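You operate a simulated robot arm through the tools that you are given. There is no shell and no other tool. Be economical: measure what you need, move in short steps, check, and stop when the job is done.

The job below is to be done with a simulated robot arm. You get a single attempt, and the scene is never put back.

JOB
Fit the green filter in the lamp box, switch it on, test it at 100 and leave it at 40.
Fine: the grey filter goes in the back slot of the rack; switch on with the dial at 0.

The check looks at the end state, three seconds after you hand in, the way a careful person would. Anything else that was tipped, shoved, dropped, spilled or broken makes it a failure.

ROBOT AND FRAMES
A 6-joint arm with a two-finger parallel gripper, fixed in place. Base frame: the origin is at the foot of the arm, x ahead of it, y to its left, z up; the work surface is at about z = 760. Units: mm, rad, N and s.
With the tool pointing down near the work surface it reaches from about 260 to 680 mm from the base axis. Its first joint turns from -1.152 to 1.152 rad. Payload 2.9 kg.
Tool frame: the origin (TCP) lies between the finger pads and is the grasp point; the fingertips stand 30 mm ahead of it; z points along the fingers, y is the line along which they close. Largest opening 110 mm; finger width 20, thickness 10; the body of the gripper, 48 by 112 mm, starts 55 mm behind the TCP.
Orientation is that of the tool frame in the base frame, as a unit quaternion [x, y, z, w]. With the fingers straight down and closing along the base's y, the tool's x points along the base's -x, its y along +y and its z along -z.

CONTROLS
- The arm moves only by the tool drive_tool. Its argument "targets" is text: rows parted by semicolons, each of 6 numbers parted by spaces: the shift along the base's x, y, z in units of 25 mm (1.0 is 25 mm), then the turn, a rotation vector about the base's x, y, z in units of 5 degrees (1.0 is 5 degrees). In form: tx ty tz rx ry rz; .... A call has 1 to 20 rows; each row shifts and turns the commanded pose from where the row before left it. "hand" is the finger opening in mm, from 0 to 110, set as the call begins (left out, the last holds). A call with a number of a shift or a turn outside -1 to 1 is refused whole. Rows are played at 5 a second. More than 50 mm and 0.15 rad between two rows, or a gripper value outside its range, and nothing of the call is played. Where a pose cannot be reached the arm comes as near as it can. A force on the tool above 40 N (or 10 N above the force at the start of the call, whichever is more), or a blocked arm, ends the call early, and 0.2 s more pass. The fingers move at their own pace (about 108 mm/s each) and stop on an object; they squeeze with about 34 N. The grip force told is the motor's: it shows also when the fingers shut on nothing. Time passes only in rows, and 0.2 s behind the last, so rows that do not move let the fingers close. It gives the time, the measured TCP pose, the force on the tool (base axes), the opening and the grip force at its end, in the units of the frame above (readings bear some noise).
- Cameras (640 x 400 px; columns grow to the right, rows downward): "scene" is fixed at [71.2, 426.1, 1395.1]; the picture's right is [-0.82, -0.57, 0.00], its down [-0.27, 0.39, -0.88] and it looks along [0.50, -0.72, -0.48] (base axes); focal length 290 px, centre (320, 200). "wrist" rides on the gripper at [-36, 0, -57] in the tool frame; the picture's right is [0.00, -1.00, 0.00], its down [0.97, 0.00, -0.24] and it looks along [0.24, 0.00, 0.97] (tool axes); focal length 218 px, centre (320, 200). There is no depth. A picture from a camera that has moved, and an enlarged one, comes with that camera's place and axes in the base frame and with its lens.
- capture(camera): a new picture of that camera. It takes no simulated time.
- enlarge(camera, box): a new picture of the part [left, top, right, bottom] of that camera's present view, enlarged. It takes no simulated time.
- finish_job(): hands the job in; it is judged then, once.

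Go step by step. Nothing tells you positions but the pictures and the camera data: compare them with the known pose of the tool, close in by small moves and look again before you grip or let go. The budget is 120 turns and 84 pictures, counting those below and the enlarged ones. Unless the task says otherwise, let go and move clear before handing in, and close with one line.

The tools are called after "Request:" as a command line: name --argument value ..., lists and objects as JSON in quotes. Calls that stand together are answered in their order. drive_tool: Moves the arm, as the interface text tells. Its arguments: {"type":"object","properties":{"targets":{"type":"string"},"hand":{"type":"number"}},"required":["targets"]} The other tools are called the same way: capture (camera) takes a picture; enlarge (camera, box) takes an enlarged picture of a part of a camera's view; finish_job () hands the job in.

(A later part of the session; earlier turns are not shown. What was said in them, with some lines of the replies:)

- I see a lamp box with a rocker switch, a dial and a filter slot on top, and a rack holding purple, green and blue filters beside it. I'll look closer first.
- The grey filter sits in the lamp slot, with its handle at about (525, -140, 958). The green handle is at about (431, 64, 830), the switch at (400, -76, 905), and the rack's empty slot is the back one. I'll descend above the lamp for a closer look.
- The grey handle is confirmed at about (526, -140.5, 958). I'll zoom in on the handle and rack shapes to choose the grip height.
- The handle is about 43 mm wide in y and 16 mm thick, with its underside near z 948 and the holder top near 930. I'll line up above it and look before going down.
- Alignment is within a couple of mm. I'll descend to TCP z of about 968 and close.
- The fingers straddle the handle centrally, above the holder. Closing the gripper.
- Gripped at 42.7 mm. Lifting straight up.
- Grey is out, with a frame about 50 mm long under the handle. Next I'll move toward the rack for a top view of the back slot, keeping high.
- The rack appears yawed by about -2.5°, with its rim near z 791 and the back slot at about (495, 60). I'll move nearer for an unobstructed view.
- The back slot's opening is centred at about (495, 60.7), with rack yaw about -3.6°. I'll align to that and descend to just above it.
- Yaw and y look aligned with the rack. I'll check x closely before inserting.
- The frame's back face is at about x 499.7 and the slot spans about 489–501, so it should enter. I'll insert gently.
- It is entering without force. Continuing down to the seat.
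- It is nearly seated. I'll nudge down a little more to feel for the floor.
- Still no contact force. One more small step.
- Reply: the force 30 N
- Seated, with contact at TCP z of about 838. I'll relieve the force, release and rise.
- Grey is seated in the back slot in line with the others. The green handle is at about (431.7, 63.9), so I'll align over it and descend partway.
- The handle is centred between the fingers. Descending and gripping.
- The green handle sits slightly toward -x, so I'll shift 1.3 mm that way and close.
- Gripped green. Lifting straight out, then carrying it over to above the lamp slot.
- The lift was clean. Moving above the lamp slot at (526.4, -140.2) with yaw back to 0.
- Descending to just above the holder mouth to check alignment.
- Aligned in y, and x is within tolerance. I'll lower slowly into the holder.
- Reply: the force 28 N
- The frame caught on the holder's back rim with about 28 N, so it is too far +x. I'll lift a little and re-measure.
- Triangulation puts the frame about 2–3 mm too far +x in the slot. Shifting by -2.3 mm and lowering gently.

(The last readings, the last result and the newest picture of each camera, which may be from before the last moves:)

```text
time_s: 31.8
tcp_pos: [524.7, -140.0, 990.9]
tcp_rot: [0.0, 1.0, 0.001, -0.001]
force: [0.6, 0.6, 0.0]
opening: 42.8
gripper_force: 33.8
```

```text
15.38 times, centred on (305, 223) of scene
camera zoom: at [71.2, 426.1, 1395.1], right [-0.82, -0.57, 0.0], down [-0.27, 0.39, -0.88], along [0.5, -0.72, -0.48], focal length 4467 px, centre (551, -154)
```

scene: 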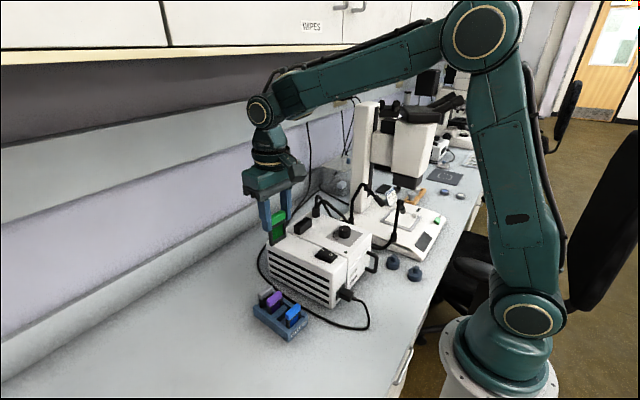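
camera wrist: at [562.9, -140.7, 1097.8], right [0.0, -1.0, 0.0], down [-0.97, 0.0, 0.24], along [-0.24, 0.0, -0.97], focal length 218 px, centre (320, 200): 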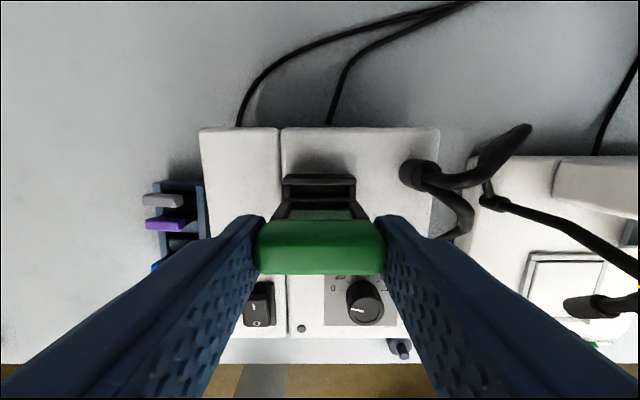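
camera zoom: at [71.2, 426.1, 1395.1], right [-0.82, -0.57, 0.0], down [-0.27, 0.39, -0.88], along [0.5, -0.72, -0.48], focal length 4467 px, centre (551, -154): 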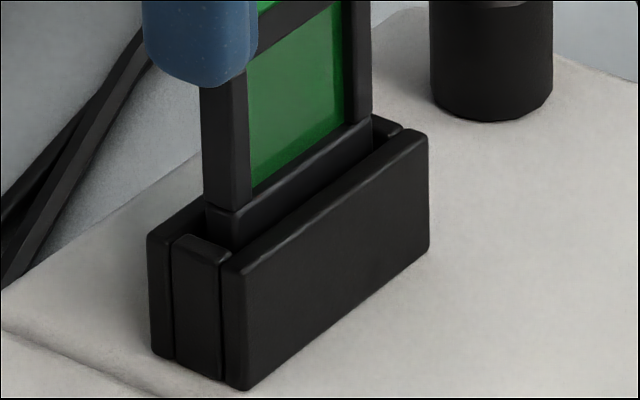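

It has now entered the holder with no force. Continuing down to the seat.

Request:
drive_tool --targets "0 0 -0.15 0 0 0;0 0 -0.15 0 0 0;0 0 -0.15 0 0 0;0 0 -0.15 0 0 0;0 0 -0.15 0 0 0;0 0 0 0 0 0"

Request:
enlarge --camera "scene" --box '[280, 185, 360, 235]'

```text
time_s: 33.2
tcp_pos: [525.3, -139.2, 972.7]
tcp_rot: [0.0, 1.0, 0.0, 0.0]
force: [0.1, 0.8, -0.3]
opening: 42.5
gripper_force: 34.2
```

```text
8.00 times, centred on (320, 210) of scene
camera zoom: at [71.2, 426.1, 1395.1], right [-0.82, -0.57, 0.0], down [-0.27, 0.39, -0.88], along [0.5, -0.72, -0.48], focal length 2323 px, centre (320, 120)
```

zoom: 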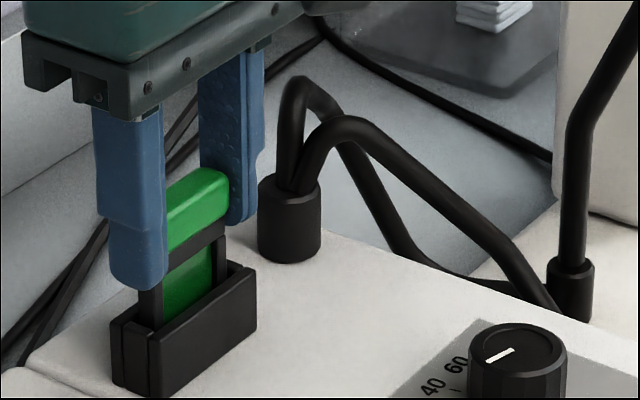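

Request:
drive_tool --targets "0 0 -0.1 0 0 0;0 0 -0.06 0 0 0;0 0 -0.06 0 0 0;0 0 0 0 0 0"

```text
time_s: 34.2
tcp_pos: [525.2, -140.7, 968.6]
tcp_rot: [-0.001, 1.0, -0.001, 0.0]
force: [-0.6, -0.1, 2.1]
opening: 42.8
gripper_force: 34.2
```

Nearly seated. One more small step to confirm contact.

Request:
drive_tool --targets "0 0 -0.05 0 0 0;0 0 0 0 0 0"

Request:
enlarge --camera "scene" --box '[280, 185, 360, 235]'

```text
time_s: 34.8
tcp_pos: [525.6, -140.0, 968.0]
tcp_rot: [0.001, 1.0, 0.0, 0.001]
force: [-2.1, 1.6, 14.0]
opening: 42.9
gripper_force: 33.8
```

```text
8.00 times, centred on (320, 210) of scene
camera zoom: at [70.9, 426.2, 1395.0], right [-0.82, -0.57, 0.0], down [-0.27, 0.39, -0.88], along [0.5, -0.72, -0.48], focal length 2323 px, centre (320, 120)
```

zoom: 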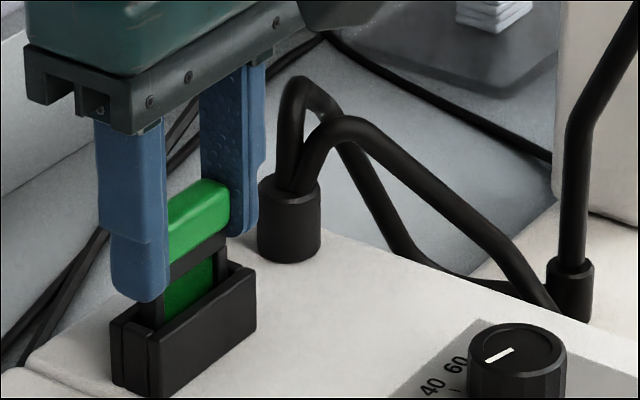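

Seated at the same height the grey one had. Releasing, rising, and backing toward the dial and switch for a view.

Request:
drive_tool --targets "0 0 0.05 0 0 0;0 0 0 0 0 0"

Request:
drive_tool --targets "0 0 0 0 0 0;0 0 0 0 0 0;0 0 1 0 0 0;0 0 1 0 0 0;0 0 1 0 0 0;0 0 1 0 0 0;-1 0 0 0 0 0;-1 0 0 0 0 0;-1 0 0 0 0 0;-1 0 0 0 0 0;-1 0 0 0 0 0;-1 0 0 0 0 0;0 0 0 0 0 0" --hand 66

Request:
capture --camera "wrist"

Request:
enlarge --camera "scene" --box '[270, 190, 370, 270]'

```text
time_s: 35.4
tcp_pos: [526.1, -140.0, 967.8]
tcp_rot: [0.0, 1.0, 0.0, 0.001]
force: [0.5, 1.4, 9.7]
opening: 43.1
gripper_force: 34.5
```

```text
time_s: 38.2
tcp_pos: [375.4, -139.8, 1067.8]
tcp_rot: [0.0, 1.0, 0.0, 0.0]
force: [-0.4, 0.3, -0.8]
opening: 65.8
gripper_force: 0.1
```

```text
34 pictures are left
camera wrist: at [410.5, -140.7, 1126.4], right [0.0, -1.0, 0.0], down [-0.97, 0.0, 0.24], along [-0.24, 0.0, -0.97], focal length 218 px, centre (320, 200)
```

wrist: 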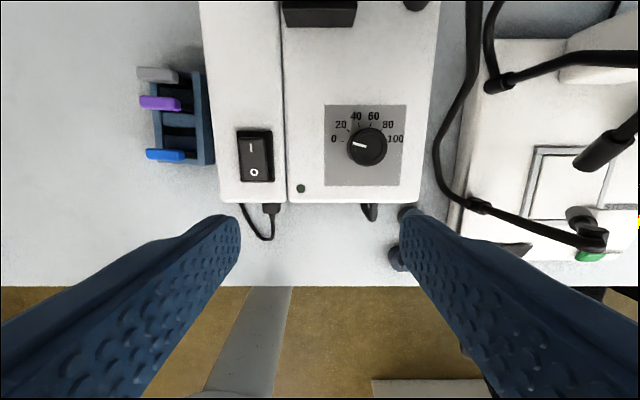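

```text
5.00 times, centred on (320, 230) of scene
camera zoom: at [71.1, 426.1, 1395.1], right [-0.82, -0.57, 0.0], down [-0.27, 0.39, -0.88], along [0.5, -0.72, -0.48], focal length 1452 px, centre (320, 50)
```

zoom: 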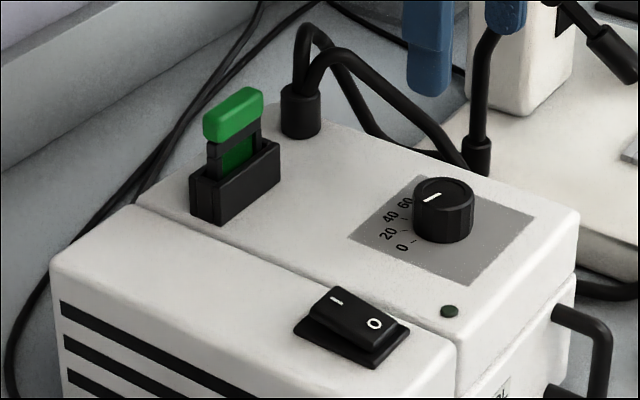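

Green is in. I'll zoom in on the dial pointer and the switch.

Request:
enlarge --camera "wrist" --box '[320, 98, 416, 188]'

Request:
enlarge --camera "wrist" --box '[220, 110, 316, 200]'

```text
4.44 times, centred on (368, 143) of wrist
camera zoom: at [410.5, -140.7, 1126.4], right [0.0, -1.0, 0.0], down [-0.97, 0.0, 0.24], along [-0.24, 0.0, -0.97], focal length 970 px, centre (107, 453)
```

zoom: 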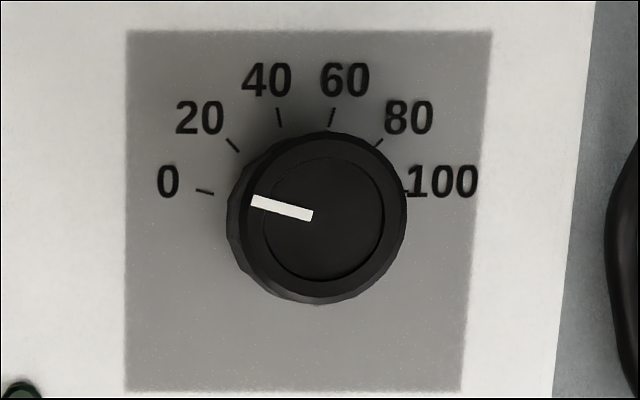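

```text
4.44 times, centred on (268, 155) of wrist
camera zoom: at [410.5, -140.7, 1126.4], right [0.0, -1.0, 0.0], down [-0.97, 0.0, 0.24], along [-0.24, 0.0, -0.97], focal length 970 px, centre (551, 400)
```

zoom: 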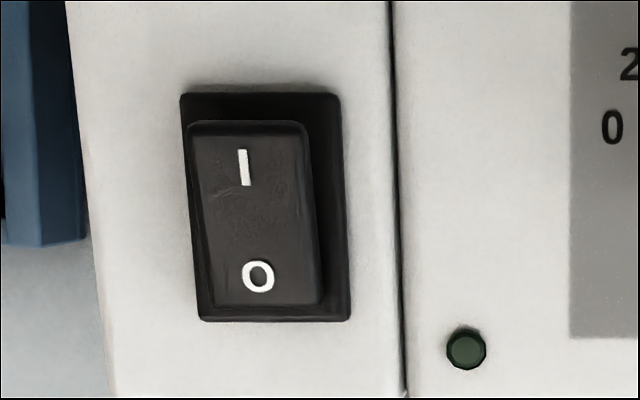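

The dial pointer is at the 0 tick; the scale runs clockwise at 30° per 20. I'll zoom the scene view to see the rocker's tilt.

Request:
enlarge --camera "scene" --box '[310, 240, 350, 268]'

```text
14.29 times, centred on (330, 254) of scene
camera zoom: at [71.1, 426.1, 1395.1], right [-0.82, -0.57, 0.0], down [-0.27, 0.39, -0.88], along [0.5, -0.72, -0.48], focal length 4148 px, centre (177, -571)
```

zoom: 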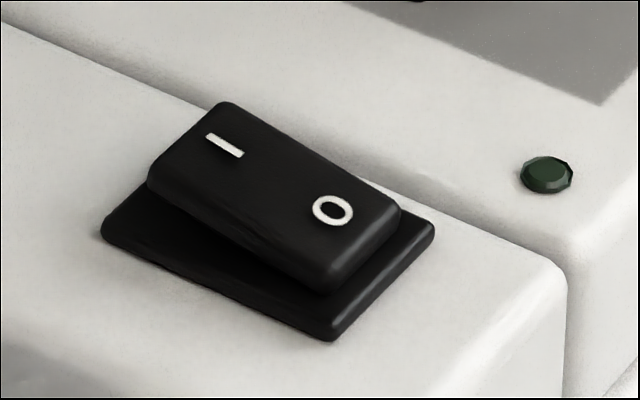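

The rocker is off, with its I end raised at about (413, -75.5, 916). I'll close the fingers and go above that end.

Request:
drive_tool --targets "0.66 1 0 0 0 0;1 1 0 0 0 0;0 0.59 -1 0 0 0;0 0 -1 0 0 0;0 0 -1 0 0 0;0 0 -1 0 0 0;0 0 -0.4 0 0 0;0 0 0 0 0 0" --hand 0

Request:
capture --camera "wrist"

Request:
enlarge --camera "scene" --box '[290, 210, 370, 266]'

```text
time_s: 40.0
tcp_pos: [416.4, -74.2, 958.3]
tcp_rot: [0.0, 1.0, 0.0, 0.0]
force: [0.2, 0.1, -0.2]
opening: 0.1
gripper_force: 33.8
```

```text
29 pictures are left
camera wrist: at [452.0, -75.3, 1016.1], right [0.0, -1.0, 0.0], down [-0.97, 0.0, 0.24], along [-0.24, 0.0, -0.97], focal length 218 px, centre (320, 200)
```

wrist: 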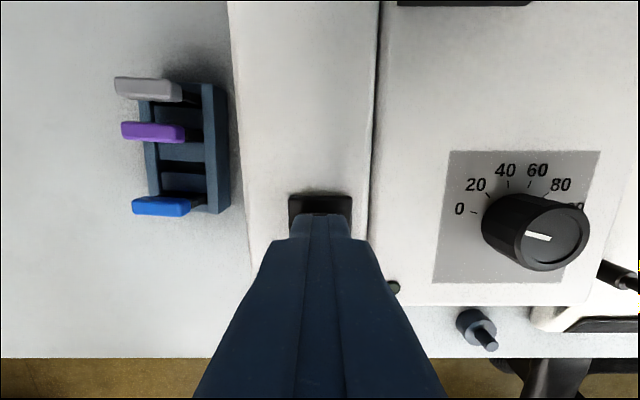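

```text
7.14 times, centred on (330, 238) of scene
camera zoom: at [71.2, 426.1, 1395.1], right [-0.82, -0.57, 0.0], down [-0.27, 0.39, -0.88], along [0.5, -0.72, -0.48], focal length 2074 px, centre (249, -71)
```

zoom: 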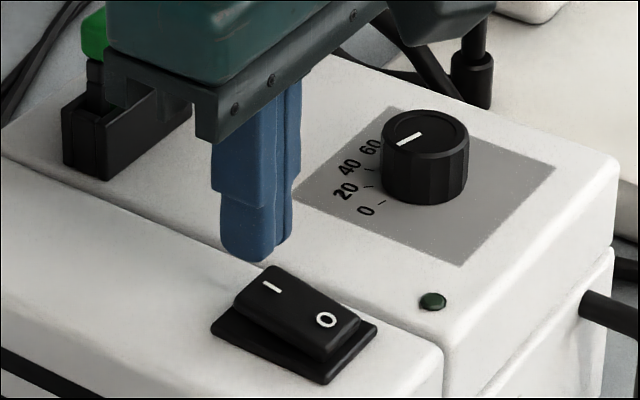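

The fingertips are over the I end. Pressing down in small steps.

Request:
drive_tool --targets "0 0 -0.3 0 0 0;0 0 -0.15 0 0 0;0 0 -0.15 0 0 0;0 0 -0.15 0 0 0;0 0 -0.1 0 0 0"

Request:
enlarge --camera "scene" --box '[300, 230, 360, 272]'

```text
time_s: 41.2
tcp_pos: [416.3, -73.8, 939.7]
tcp_rot: [-0.001, 1.0, 0.0, 0.002]
force: [-6.6, 4.3, 41.0]
opening: 0.0
gripper_force: 34.2
```

```text
9.52 times, centred on (330, 251) of scene
camera zoom: at [70.4, 426.3, 1395.0], right [-0.82, -0.57, 0.0], down [-0.27, 0.39, -0.88], along [0.5, -0.72, -0.48], focal length 2766 px, centre (225, -286)
```

zoom: 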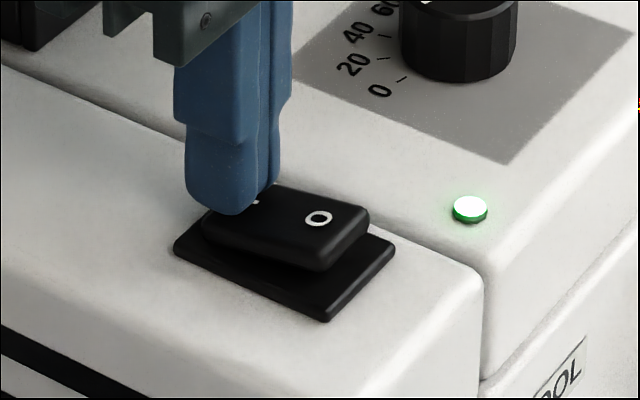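

The lamp LED is lit. Raising, then moving over the dial and turning +75° of yaw so the 150° sweep is centred.

Request:
drive_tool --targets "0 0 1 0 0 0;0 0 1 0 0 0;0 0 1 0 0 0;0 -1 0.6 0 0 1;-0.28 -1 0 0 0 1;0 -1 0 0 0 1;0 -1 0 0 0 1;0 -0.34 0 0 0 1;0 0 0 0 0 1;0 0 0 0 0 1;0 0 0 0 0 1;0 0 0 0 0 1;0 0 0 0 0 1;0 0 0 0 0 1;0 0 0 0 0 1;0 0 0 0 0 1;0 0 0 0 0 1;0 0 0 0 0 1;0 0 0 0 0 0" --hand 66

Request:
capture --camera "wrist"

Request:
capture --camera "scene"

```text
time_s: 45.2
tcp_pos: [409.4, -184.3, 1026.6]
tcp_rot: [-0.609, 0.793, 0.0, 0.0]
force: [-0.3, -0.2, 0.5]
opening: 65.9
gripper_force: 0.0
```

```text
26 pictures are left
camera wrist: at [417.6, -149.1, 1084.8], right [0.97, -0.26, 0.0], down [-0.25, -0.94, 0.24], along [-0.06, -0.23, -0.97], focal length 218 px, centre (320, 200)
```

wrist: 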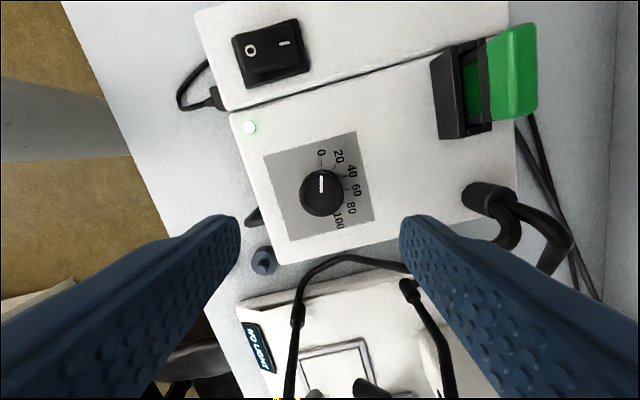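

```text
25 pictures are left
```

scene: 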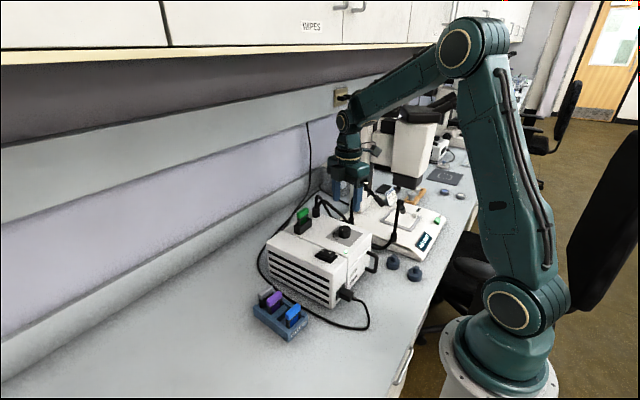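

Centred on the knob. Descending to knob height with a check partway.

Request:
drive_tool --targets "0.02 0 -1 0 0 0;0 0 -1 0 0 0;0 0 -0.8 0 0 0;0 0 0 0 0 0"

Request:
capture --camera "wrist"

Request:
enlarge --camera "scene" --box '[310, 190, 390, 246]'

```text
time_s: 46.2
tcp_pos: [409.0, -182.4, 957.8]
tcp_rot: [-0.609, 0.793, 0.0, 0.0]
force: [-0.1, -1.1, 0.2]
opening: 66.0
gripper_force: 0.1
```

```text
24 pictures are left
camera wrist: at [418.6, -148.4, 1014.9], right [0.97, -0.26, 0.0], down [-0.25, -0.94, 0.24], along [-0.06, -0.23, -0.97], focal length 218 px, centre (320, 200)
```

wrist: 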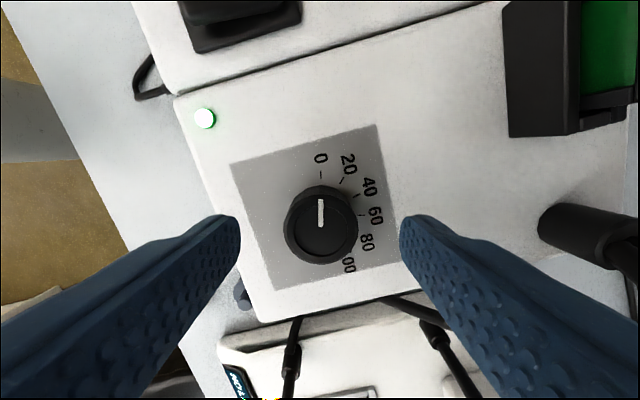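

```text
7.14 times, centred on (350, 218) of scene
camera zoom: at [71.2, 426.1, 1395.1], right [-0.82, -0.57, 0.0], down [-0.27, 0.39, -0.88], along [0.5, -0.72, -0.48], focal length 2074 px, centre (106, 71)
```

zoom: 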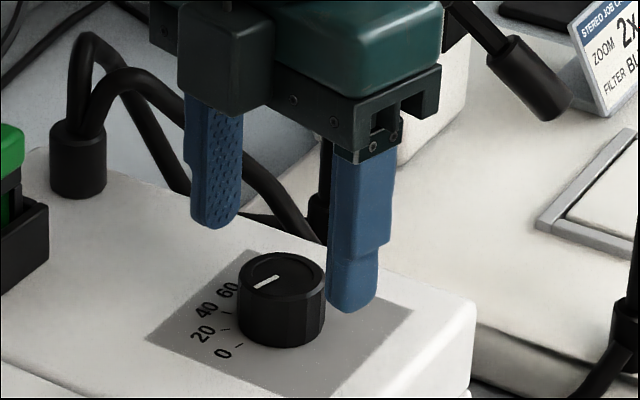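

Well centred. Lowering to TCP z of about 935 and gripping the knob.

Request:
drive_tool --targets "0 0 -0.5 0 0 0;0 0 -0.42 0 0 0;0 0 0 0 0 0"

Request:
drive_tool --targets "0 0 0 0 0 0;0 0 0 0 0 0;0 0 0 0 0 0" --hand 15

Request:
enlarge --camera "wrist" --box '[220, 130, 420, 290]'

```text
time_s: 47.0
tcp_pos: [410.2, -183.5, 933.6]
tcp_rot: [-0.609, 0.793, 0.0, 0.001]
force: [0.7, 0.3, 0.5]
opening: 65.9
gripper_force: 0.0
```

```text
time_s: 47.8
tcp_pos: [410.6, -184.6, 933.3]
tcp_rot: [-0.609, 0.793, 0.0, 0.0]
force: [5.2, -2.2, -3.9]
opening: 35.3
gripper_force: 45.5
```

```text
2.50 times, centred on (320, 210) of wrist
camera zoom: at [418.8, -149.3, 991.8], right [0.97, -0.26, 0.0], down [-0.25, -0.94, 0.24], along [-0.06, -0.23, -0.97], focal length 546 px, centre (320, 175)
```

zoom: 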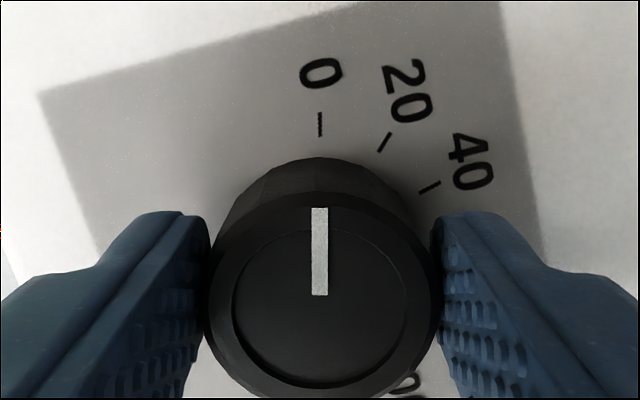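

Gripped at 35 mm with the pointer at 0. Turning clockwise 75° as the first half.

Request:
drive_tool --targets "0 0 0 0 0 -1;0 0 0 0 0 -1;0 0 0 0 0 -1;0 0 0 0 0 -1;0 0 0 0 0 -1;0 0 0 0 0 -1;0 0 0 0 0 -1;0 0 0 0 0 -1;0 0 0 0 0 -1;0 0 0 0 0 -1;0 0 0 0 0 -1;0 0 0 0 0 -1;0 0 0 0 0 -1;0 0 0 0 0 -1;0 0 0 0 0 -1;0 0 0 0 0 0"

Request:
enlarge --camera "wrist" --box '[220, 130, 420, 290]'

```text
time_s: 51.2
tcp_pos: [411.1, -185.2, 933.3]
tcp_rot: [0.002, 1.0, -0.001, 0.002]
force: [14.5, -13.9, -5.2]
opening: 35.5
gripper_force: 45.1
```

```text
2.50 times, centred on (320, 210) of wrist
camera zoom: at [446.1, -185.3, 992.0], right [0.0, -1.0, 0.0], down [-0.97, 0.0, 0.24], along [-0.24, 0.0, -0.97], focal length 546 px, centre (320, 175)
```

zoom: 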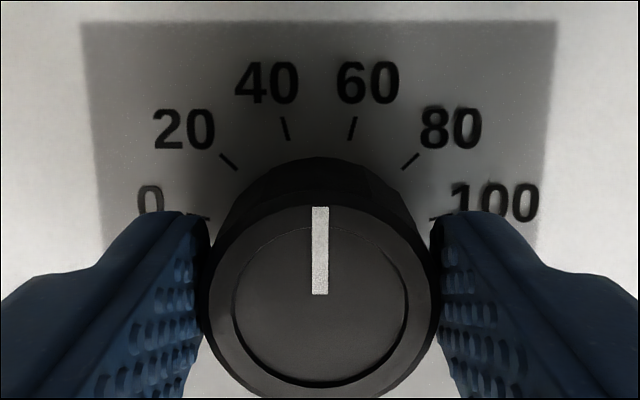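

The pointer is exactly at 50. I'll continue 75° to 100 with a tiny centring correction.

Request:
drive_tool --targets "0.03 -0.03 0 0 0 -1;0 0 0 0 0 -1;0 0 0 0 0 -1;0 0 0 0 0 -1;0 0 0 0 0 -1;0 0 0 0 0 -1;0 0 0 0 0 -1;0 0 0 0 0 -1;0 0 0 0 0 -1;0 0 0 0 0 -1;0 0 0 0 0 -1;0 0 0 0 0 -1;0 0 0 0 0 -1;0 0 0 0 0 -1;0 0 0 0 0 -1;0 0 0 0 0 0;0 0 0 0 0 0"

Request:
enlarge --camera "wrist" --box '[220, 130, 420, 290]'

Request:
capture --camera "scene"

```text
time_s: 54.8
tcp_pos: [409.5, -186.0, 933.2]
tcp_rot: [0.61, 0.792, -0.001, 0.0]
force: [-4.0, -20.1, 4.0]
opening: 35.4
gripper_force: 45.1
```

```text
2.50 times, centred on (320, 210) of wrist
camera zoom: at [418.6, -220.8, 992.0], right [-0.97, -0.26, 0.0], down [-0.25, 0.94, 0.24], along [-0.06, 0.23, -0.97], focal length 546 px, centre (320, 175)
```

zoom: 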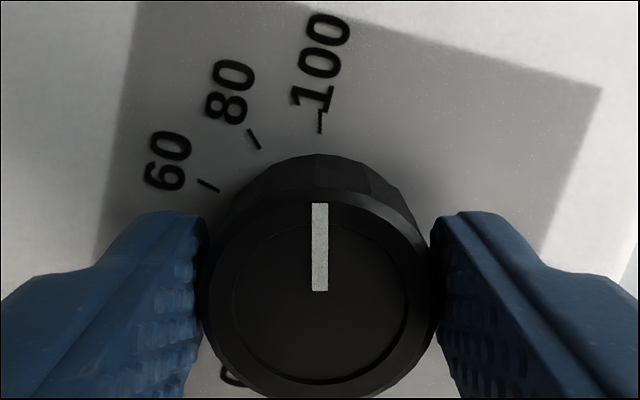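

```text
19 pictures are left
```

scene: 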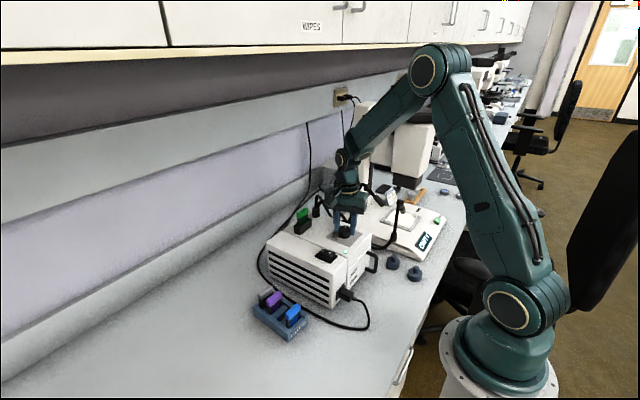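

The pointer is at 100. A display on the stand is lit, so I'll read it.

Request:
enlarge --camera "scene" --box '[405, 225, 449, 255]'

Request:
drive_tool --targets "0 0 0 0 0 0;0 0 0 0 0 0;0 0 0 0 0 0;0 0 0 0 0 0;0 0 0 0 0 0"

```text
13.33 times, centred on (427, 240) of scene
camera zoom: at [71.0, 425.6, 1395.2], right [-0.82, -0.57, 0.0], down [-0.27, 0.39, -0.88], along [0.5, -0.72, -0.48], focal length 3872 px, centre (-1107, -333)
```

zoom: 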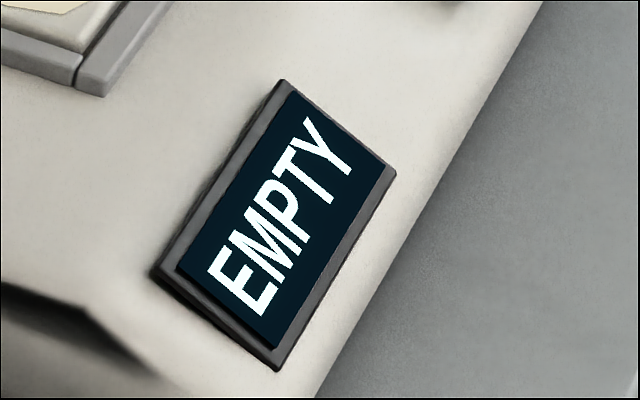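

```text
time_s: 56.0
tcp_pos: [410.3, -185.9, 933.4]
tcp_rot: [0.609, 0.793, -0.002, 0.0]
force: [-6.6, -19.2, 5.3]
opening: 35.8
gripper_force: 44.5
```

The display reads "EMPTY". I'll check the stage and the light to see whether that refers to the filter or to the stage.

Request:
enlarge --camera "scene" --box '[340, 175, 460, 260]'

Request:
enlarge --camera "scene" --box '[280, 190, 380, 260]'

```text
4.71 times, centred on (400, 218) of scene
camera zoom: at [70.9, 425.6, 1395.2], right [-0.82, -0.57, 0.0], down [-0.27, 0.39, -0.88], along [0.5, -0.72, -0.48], focal length 1366 px, centre (-56, 118)
```

zoom: 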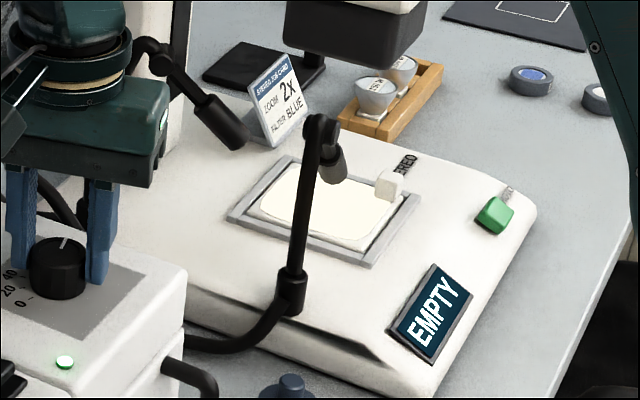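

```text
5.71 times, centred on (330, 225) of scene
camera zoom: at [70.9, 425.6, 1395.2], right [-0.82, -0.57, 0.0], down [-0.27, 0.39, -0.88], along [0.5, -0.72, -0.48], focal length 1659 px, centre (263, 57)
```

zoom: 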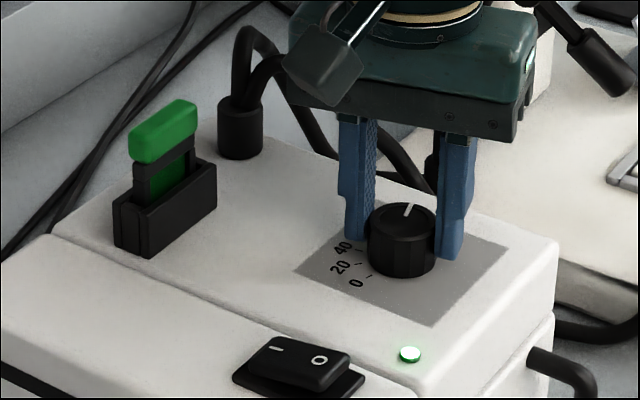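

The stage light is on, and "EMPTY" seems to be the microscope reporting no specimen. The filter sits exactly as the grey one did, so the test at 100 is done. Turning back 90° counter-clockwise to 40.

Request:
drive_tool --targets "0 -0.05 0 0 0 1;0 0 0 0 0 1;0 0 0 0 0 1;0 0 0 0 0 1;0 0 0 0 0 1;0 0 0 0 0 1;0 0 0 0 0 1;0 0 0 0 0 1;0 0 0 0 0 1;0 0 0 0 0 1;0 0 0 0 0 1;0 0 0 0 0 1;0 0 0 0 0 1;0 0 0 0 0 1;0 0 0 0 0 1;0 0 0 0 0 1;0 0 0 0 0 1;0 0 0 0 0 1;0 0 0 0 0 0;0 0 0 0 0 0"

Request:
enlarge --camera "wrist" --box '[220, 130, 420, 290]'

```text
time_s: 60.2
tcp_pos: [409.8, -185.7, 933.1]
tcp_rot: [-0.131, 0.991, 0.001, 0.001]
force: [-4.2, 18.0, 14.0]
opening: 35.7
gripper_force: 44.9
```

```text
2.50 times, centred on (320, 210) of wrist
camera zoom: at [444.6, -175.8, 991.8], right [0.26, -0.97, 0.0], down [-0.94, -0.25, 0.24], along [-0.23, -0.06, -0.97], focal length 546 px, centre (320, 175)
```

zoom: 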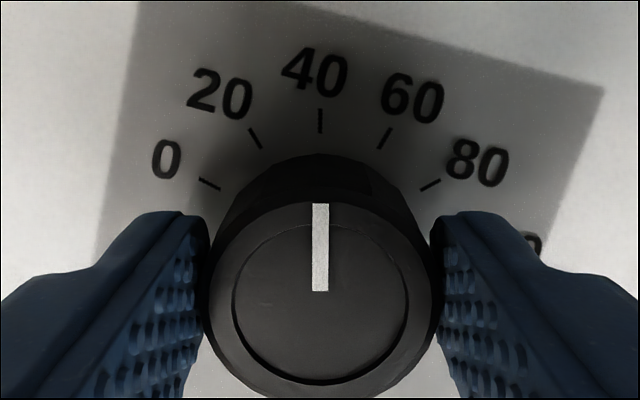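

The pointer points exactly at 40. Relieving the side load, releasing and rising clear.

Request:
drive_tool --targets "0 0.04 0 0 0 0;0 0 0 0 0 0"

Request:
drive_tool --targets "0 0 0 0 0 0;0 0 0 0 0 0;0 0 0.5 0 0 0;0 0 1 0 0 0;0 0 1 0 0 0;0 0 1 0 0 0;0 0 1 0 0 0;-1 0 1 0 0 0;-1 0 0.5 0 0 0;0 0 0 0 0 0" --hand 66

Request:
capture --camera "wrist"

Request:
enlarge --camera "wrist" --box '[250, 110, 390, 200]'

Request:
capture --camera "scene"

Request:
enlarge --camera "scene" --box '[240, 190, 400, 330]'

```text
time_s: 60.8
tcp_pos: [411.0, -185.4, 933.7]
tcp_rot: [-0.13, 0.991, -0.001, 0.0]
force: [-4.9, 10.3, 12.9]
opening: 35.3
gripper_force: 44.9
```

```text
time_s: 63.0
tcp_pos: [360.1, -185.0, 1082.3]
tcp_rot: [-0.13, 0.992, 0.0, 0.0]
force: [-0.1, -0.5, 0.3]
opening: 65.8
gripper_force: 0.1
```

```text
14 pictures are left
camera wrist: at [394.2, -176.2, 1142.1], right [0.26, -0.97, 0.0], down [-0.94, -0.25, 0.24], along [-0.23, -0.06, -0.97], focal length 218 px, centre (320, 200)
```

wrist: 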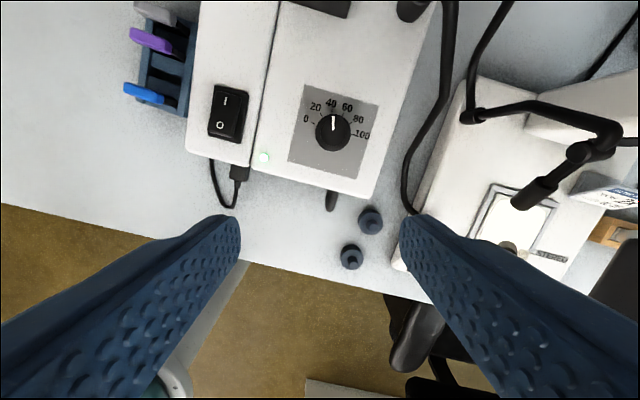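

```text
4.44 times, centred on (320, 155) of wrist
camera zoom: at [394.2, -176.2, 1142.1], right [0.26, -0.97, 0.0], down [-0.94, -0.25, 0.24], along [-0.23, -0.06, -0.97], focal length 970 px, centre (320, 400)
```

zoom: 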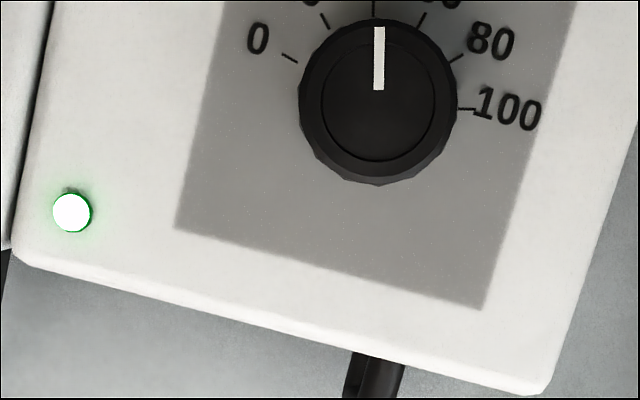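

```text
12 pictures are left
```

scene: 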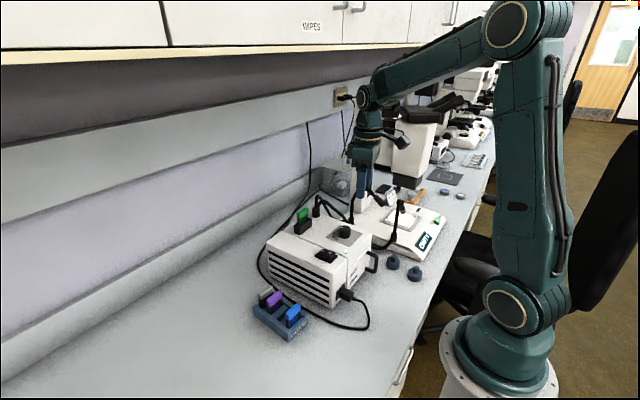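

```text
2.86 times, centred on (320, 260) of scene
camera zoom: at [71.1, 426.1, 1395.1], right [-0.82, -0.57, 0.0], down [-0.27, 0.39, -0.88], along [0.5, -0.72, -0.48], focal length 830 px, centre (320, 29)
```

zoom: 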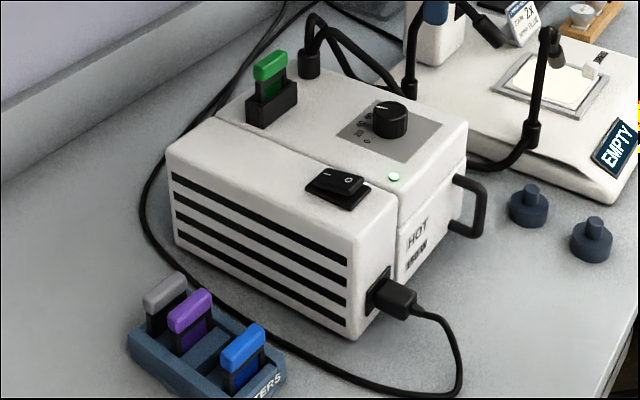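

The lamp is on, with green fitted and grey in the rack's back slot. One last check of the dial at 40 and the filter seat.

Request:
enlarge --camera "wrist" --box '[290, 80, 380, 150]'

Request:
enlarge --camera "scene" --box '[280, 185, 360, 235]'

```text
5.71 times, centred on (335, 115) of wrist
camera zoom: at [394.2, -176.2, 1142.1], right [0.26, -0.97, 0.0], down [-0.94, -0.25, 0.24], along [-0.23, -0.06, -0.97], focal length 1247 px, centre (234, 686)
```

zoom: 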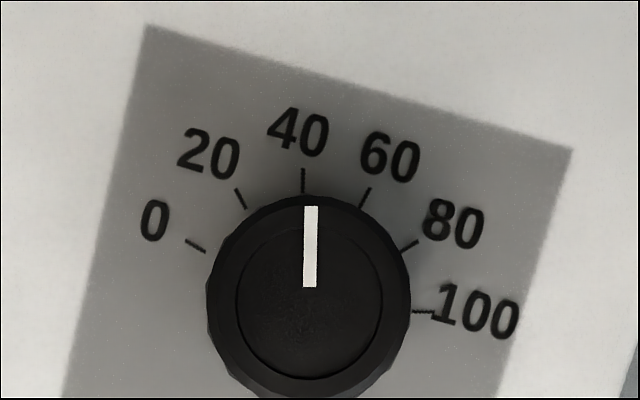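

```text
8.00 times, centred on (320, 210) of scene
camera zoom: at [71.1, 426.1, 1395.1], right [-0.82, -0.57, 0.0], down [-0.27, 0.39, -0.88], along [0.5, -0.72, -0.48], focal length 2323 px, centre (320, 120)
```

zoom: 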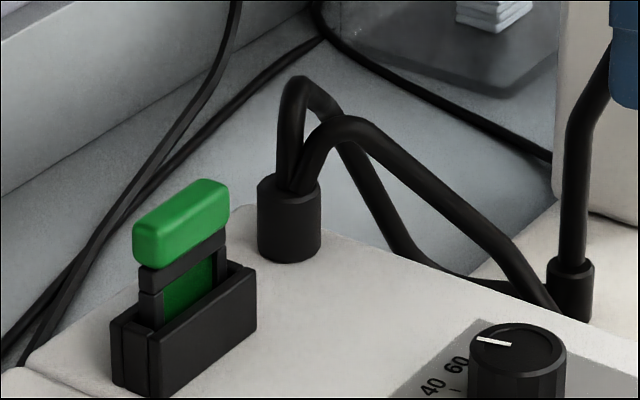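

The dial is at 40, green is seated just as grey was, and the arm is clear. Handing in.

Request:
finish_job

```text
The job is handed in.
```

The green filter is in the lamp box and the grey one is in the back slot of the rack; the lamp was switched on with the dial at 0, tested at 100, and left on at 40.
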